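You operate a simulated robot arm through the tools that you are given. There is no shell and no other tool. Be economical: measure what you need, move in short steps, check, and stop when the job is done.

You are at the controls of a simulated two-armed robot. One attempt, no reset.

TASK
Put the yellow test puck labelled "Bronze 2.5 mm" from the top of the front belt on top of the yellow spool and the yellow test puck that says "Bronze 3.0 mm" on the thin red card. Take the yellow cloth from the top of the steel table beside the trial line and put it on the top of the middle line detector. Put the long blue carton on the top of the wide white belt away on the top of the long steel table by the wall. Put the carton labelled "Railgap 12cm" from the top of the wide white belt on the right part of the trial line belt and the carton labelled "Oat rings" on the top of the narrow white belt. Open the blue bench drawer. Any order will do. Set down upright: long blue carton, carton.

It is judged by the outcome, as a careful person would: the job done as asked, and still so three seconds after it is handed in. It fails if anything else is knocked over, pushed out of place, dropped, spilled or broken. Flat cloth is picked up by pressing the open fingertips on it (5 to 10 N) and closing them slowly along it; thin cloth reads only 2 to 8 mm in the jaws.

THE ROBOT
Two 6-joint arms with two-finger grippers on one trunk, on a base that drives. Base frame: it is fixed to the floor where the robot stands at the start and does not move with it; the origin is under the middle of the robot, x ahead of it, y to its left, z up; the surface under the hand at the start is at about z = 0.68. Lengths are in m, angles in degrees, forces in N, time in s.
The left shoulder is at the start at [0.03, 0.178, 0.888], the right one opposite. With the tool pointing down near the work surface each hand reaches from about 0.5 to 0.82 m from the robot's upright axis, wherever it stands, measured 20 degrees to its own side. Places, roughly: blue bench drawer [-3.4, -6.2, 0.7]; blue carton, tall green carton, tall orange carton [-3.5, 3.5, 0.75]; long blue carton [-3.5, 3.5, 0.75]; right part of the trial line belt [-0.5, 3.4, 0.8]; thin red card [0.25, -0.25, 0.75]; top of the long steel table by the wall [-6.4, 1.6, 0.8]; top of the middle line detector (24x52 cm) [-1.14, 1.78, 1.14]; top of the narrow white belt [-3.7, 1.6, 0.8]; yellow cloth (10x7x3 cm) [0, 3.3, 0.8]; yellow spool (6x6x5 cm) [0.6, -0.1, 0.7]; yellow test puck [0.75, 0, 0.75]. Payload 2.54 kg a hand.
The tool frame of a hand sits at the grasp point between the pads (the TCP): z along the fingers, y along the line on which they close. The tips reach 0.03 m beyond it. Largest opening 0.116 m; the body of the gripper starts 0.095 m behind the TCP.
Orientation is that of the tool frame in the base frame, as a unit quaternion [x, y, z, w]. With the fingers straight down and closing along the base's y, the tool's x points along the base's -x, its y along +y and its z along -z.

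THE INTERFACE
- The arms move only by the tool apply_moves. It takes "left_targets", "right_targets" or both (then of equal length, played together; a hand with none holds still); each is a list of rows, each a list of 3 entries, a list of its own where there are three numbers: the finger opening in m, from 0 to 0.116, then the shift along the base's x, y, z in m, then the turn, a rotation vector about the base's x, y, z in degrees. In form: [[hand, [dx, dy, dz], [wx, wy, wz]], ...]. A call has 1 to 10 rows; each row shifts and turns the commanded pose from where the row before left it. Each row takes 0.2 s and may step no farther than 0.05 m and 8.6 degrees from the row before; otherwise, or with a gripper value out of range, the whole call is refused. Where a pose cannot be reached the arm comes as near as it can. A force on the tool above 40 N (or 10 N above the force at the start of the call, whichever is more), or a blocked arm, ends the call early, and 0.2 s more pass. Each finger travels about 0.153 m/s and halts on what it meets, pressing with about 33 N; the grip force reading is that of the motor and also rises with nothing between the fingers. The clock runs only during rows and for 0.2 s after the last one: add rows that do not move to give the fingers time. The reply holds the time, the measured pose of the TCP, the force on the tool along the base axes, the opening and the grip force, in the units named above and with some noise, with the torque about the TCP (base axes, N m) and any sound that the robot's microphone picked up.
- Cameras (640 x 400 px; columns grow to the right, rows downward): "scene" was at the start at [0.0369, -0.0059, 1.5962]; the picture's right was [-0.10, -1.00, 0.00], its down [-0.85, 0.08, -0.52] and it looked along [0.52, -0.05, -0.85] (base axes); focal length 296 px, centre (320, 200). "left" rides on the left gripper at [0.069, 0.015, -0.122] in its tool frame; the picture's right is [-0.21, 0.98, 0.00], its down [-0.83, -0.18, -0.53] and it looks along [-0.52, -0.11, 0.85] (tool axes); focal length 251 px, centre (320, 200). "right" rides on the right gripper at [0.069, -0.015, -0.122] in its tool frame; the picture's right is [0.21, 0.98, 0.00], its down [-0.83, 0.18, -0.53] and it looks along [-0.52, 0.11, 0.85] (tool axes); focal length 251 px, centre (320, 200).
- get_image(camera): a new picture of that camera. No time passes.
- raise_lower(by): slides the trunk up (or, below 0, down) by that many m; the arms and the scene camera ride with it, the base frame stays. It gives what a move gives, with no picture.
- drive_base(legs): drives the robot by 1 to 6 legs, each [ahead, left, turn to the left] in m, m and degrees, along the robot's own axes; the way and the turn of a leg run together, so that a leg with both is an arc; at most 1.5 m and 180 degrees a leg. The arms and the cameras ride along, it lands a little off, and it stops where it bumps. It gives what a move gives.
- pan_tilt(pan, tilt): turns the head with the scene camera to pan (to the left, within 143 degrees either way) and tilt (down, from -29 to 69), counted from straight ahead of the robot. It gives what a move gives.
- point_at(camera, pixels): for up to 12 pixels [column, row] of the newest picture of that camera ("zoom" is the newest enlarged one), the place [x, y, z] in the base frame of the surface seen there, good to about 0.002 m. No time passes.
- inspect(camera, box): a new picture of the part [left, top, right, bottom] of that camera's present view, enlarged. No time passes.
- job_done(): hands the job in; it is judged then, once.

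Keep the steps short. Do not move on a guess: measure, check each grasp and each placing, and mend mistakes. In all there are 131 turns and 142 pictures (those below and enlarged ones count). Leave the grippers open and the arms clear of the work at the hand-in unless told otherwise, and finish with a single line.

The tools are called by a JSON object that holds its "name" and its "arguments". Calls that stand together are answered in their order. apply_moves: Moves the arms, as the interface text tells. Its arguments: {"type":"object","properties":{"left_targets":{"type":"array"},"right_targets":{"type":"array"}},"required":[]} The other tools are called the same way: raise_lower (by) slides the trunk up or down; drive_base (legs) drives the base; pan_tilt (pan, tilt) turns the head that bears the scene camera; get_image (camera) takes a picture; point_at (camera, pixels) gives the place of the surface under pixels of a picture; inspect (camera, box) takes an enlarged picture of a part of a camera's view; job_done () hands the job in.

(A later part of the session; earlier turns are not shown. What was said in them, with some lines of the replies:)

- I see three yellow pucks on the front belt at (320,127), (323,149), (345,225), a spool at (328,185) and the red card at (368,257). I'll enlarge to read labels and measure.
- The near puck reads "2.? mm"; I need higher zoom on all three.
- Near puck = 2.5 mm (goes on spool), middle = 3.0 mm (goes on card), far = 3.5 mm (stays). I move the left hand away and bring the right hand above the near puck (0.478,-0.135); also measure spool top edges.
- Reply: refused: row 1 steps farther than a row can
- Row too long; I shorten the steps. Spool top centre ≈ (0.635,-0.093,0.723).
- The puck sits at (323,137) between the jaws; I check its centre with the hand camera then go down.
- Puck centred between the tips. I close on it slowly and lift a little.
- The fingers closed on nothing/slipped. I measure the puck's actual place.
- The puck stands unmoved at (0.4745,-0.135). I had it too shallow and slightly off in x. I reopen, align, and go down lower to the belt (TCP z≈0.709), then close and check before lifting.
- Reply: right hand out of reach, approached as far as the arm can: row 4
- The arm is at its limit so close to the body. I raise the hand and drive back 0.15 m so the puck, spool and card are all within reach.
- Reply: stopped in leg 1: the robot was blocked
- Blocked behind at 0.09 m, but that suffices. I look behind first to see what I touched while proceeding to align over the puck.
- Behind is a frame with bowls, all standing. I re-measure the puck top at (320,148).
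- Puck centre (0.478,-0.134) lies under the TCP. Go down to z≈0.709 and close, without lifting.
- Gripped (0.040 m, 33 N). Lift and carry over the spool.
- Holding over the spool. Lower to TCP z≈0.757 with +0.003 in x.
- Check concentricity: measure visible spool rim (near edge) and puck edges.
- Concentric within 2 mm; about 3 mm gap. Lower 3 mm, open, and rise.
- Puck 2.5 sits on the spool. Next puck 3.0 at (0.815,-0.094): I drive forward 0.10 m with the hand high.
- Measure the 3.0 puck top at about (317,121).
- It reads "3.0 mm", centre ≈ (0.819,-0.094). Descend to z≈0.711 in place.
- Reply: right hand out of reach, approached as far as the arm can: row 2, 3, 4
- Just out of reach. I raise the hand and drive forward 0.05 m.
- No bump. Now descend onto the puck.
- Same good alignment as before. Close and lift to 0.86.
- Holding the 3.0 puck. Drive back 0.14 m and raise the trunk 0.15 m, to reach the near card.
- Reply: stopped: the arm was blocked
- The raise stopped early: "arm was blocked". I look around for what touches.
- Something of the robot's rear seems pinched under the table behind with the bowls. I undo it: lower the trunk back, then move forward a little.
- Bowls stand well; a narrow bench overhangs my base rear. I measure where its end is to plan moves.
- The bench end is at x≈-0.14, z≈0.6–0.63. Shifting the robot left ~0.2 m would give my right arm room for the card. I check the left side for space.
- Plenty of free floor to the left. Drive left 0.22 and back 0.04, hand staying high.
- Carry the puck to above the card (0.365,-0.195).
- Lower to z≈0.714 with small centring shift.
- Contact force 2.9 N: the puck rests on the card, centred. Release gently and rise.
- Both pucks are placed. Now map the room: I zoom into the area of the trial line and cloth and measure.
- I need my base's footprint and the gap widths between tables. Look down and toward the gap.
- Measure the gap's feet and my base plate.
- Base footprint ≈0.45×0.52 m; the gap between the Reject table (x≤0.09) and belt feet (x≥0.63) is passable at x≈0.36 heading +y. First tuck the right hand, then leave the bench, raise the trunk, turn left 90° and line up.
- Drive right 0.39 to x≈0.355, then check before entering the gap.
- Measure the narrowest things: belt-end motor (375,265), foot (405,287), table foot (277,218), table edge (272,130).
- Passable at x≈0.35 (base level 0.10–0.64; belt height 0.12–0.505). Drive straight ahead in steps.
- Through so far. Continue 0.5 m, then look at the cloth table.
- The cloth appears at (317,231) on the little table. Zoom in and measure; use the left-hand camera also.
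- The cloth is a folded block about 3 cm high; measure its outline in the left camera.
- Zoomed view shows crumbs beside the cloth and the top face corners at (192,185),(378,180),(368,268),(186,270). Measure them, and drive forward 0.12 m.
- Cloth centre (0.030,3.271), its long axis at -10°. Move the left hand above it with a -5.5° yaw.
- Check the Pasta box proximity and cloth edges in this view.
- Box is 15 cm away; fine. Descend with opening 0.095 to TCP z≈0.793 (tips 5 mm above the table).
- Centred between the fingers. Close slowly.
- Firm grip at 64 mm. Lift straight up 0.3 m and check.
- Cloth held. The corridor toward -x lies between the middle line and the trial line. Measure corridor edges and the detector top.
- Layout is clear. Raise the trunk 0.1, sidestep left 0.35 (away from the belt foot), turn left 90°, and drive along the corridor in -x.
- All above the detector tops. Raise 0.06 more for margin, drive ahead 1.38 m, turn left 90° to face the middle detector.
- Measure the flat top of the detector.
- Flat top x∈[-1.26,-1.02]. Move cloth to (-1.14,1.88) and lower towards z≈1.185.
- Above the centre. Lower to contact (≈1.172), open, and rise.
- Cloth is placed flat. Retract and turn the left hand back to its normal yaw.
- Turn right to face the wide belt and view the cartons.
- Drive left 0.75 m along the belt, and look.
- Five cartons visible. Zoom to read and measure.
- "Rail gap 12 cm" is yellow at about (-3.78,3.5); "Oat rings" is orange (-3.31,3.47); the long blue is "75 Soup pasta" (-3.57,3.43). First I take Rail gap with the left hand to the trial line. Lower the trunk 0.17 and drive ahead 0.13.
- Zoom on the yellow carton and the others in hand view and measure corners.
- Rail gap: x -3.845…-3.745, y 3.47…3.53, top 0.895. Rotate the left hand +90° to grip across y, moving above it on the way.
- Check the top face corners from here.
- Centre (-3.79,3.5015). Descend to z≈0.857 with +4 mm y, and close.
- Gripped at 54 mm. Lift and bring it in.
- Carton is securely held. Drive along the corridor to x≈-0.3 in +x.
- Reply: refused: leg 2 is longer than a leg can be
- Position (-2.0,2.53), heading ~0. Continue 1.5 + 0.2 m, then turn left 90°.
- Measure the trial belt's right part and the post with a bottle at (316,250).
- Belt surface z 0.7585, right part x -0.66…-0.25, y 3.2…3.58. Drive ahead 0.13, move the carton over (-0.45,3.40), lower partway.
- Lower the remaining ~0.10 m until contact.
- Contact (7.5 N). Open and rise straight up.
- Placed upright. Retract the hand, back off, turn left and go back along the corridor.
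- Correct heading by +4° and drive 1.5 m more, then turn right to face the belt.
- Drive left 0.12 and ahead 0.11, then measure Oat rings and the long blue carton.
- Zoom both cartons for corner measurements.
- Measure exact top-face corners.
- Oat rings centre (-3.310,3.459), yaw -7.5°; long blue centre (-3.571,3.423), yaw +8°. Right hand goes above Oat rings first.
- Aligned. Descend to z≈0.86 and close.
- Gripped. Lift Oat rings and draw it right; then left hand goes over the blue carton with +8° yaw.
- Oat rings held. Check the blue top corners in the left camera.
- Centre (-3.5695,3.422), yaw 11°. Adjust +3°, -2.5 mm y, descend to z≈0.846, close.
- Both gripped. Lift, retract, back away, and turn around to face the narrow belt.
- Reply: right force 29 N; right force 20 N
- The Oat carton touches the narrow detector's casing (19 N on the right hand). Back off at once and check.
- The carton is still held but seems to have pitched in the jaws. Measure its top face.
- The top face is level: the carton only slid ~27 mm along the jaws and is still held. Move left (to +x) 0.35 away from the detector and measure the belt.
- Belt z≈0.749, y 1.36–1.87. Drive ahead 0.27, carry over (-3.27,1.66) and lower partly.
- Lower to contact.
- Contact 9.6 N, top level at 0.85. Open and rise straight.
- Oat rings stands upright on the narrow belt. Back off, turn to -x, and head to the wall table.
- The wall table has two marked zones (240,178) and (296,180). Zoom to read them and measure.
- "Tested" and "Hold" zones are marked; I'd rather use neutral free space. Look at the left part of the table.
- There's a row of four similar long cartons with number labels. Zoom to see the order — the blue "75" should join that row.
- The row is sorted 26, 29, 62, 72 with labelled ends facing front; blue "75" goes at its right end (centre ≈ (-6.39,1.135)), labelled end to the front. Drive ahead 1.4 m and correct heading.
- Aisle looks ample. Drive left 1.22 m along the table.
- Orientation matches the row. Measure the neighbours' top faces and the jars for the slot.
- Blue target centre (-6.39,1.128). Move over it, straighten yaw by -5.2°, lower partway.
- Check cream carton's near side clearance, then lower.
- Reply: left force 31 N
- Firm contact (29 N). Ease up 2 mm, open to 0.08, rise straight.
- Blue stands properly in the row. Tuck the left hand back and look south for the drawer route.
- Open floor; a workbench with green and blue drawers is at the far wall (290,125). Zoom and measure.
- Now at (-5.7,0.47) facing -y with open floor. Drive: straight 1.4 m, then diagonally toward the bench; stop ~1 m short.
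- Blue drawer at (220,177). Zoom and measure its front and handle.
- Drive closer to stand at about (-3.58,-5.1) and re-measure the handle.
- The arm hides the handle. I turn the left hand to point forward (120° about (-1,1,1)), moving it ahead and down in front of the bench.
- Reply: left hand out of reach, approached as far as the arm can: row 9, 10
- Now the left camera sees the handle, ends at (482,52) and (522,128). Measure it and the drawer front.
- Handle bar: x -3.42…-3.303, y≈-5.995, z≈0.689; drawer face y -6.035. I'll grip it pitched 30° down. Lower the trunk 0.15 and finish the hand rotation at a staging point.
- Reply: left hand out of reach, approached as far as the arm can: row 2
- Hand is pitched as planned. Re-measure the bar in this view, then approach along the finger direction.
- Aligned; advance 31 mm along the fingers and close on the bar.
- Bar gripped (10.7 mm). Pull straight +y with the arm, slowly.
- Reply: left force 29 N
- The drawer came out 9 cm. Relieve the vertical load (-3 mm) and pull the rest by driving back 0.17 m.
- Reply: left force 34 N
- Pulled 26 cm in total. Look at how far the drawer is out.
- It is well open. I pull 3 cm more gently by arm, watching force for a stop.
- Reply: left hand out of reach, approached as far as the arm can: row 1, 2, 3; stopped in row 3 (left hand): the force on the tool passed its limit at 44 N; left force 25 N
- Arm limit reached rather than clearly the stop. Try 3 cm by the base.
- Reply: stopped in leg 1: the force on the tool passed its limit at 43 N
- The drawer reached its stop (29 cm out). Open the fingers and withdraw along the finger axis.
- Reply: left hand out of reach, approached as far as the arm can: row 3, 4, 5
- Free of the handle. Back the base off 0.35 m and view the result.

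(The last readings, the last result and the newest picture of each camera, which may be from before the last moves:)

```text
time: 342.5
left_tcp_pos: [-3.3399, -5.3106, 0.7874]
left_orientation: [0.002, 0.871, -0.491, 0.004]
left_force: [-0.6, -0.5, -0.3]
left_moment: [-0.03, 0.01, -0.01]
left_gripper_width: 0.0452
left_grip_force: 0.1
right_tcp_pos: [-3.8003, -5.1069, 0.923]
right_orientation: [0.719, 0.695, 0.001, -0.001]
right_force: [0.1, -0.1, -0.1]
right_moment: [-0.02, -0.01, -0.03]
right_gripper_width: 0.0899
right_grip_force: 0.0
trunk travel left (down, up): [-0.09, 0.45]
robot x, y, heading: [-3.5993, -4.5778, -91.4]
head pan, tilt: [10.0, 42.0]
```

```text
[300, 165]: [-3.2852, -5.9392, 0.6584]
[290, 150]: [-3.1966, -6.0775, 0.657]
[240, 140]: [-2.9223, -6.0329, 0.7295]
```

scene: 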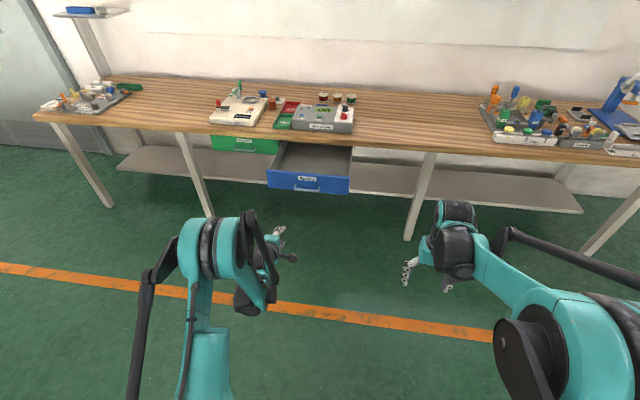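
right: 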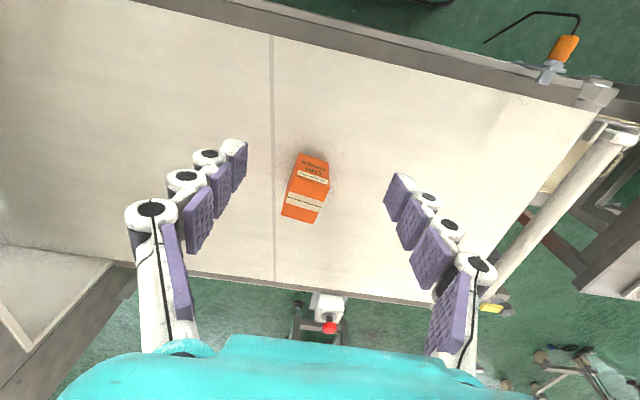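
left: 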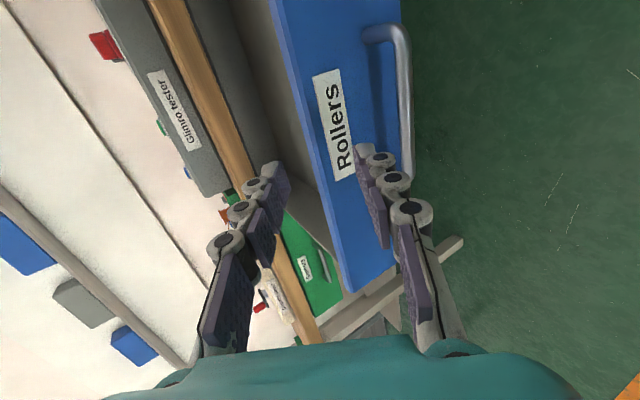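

The blue drawer is open and the bench items are undisturbed. Open both grippers fully and hand in.

{"name": "apply_moves", "arguments": {"left_targets": [[0.08, [0, 0, 0], [0, 0, 0]], [0.116, [0, 0, 0], [0, 0, 0]], [0.116, [0, 0, 0], [0, 0, 0]]], "right_targets": [[0.1, [0, 0, 0], [0, 0, 0]], [0.116, [0, 0, 0], [0, 0, 0]], [0.116, [0, 0, 0], [0, 0, 0]]]}}

{"name": "job_done", "arguments": {}}

```text
time: 343.3
left_tcp_pos: [-3.3423, -5.3104, 0.7892]
left_orientation: [0.003, 0.871, -0.491, 0.004]
left_force: [0.0, -0.5, -0.1]
left_moment: [-0.02, -0.02, -0.05]
left_gripper_width: 0.1161
left_grip_force: 0.1
right_tcp_pos: [-3.8009, -5.1068, 0.9221]
right_orientation: [0.719, 0.695, 0.001, -0.002]
right_force: [0.2, -1.0, -1.0]
right_moment: [0.0, 0.02, 0.03]
right_gripper_width: 0.1159
right_grip_force: 0.0
trunk travel left (down, up): [-0.09, 0.45]
robot x, y, heading: [-3.5998, -4.5759, -91.6]
head pan, tilt: [10.0, 42.0]
```

```text
The job is handed in.
```

Both pucks, the cloth and all three cartons are where you asked and the blue drawer is open, but on the way I pressed the Oat rings carton against the narrow-belt detector (about 27 N) and my base bumped the bench behind the start; I saw no damage or shift from either.
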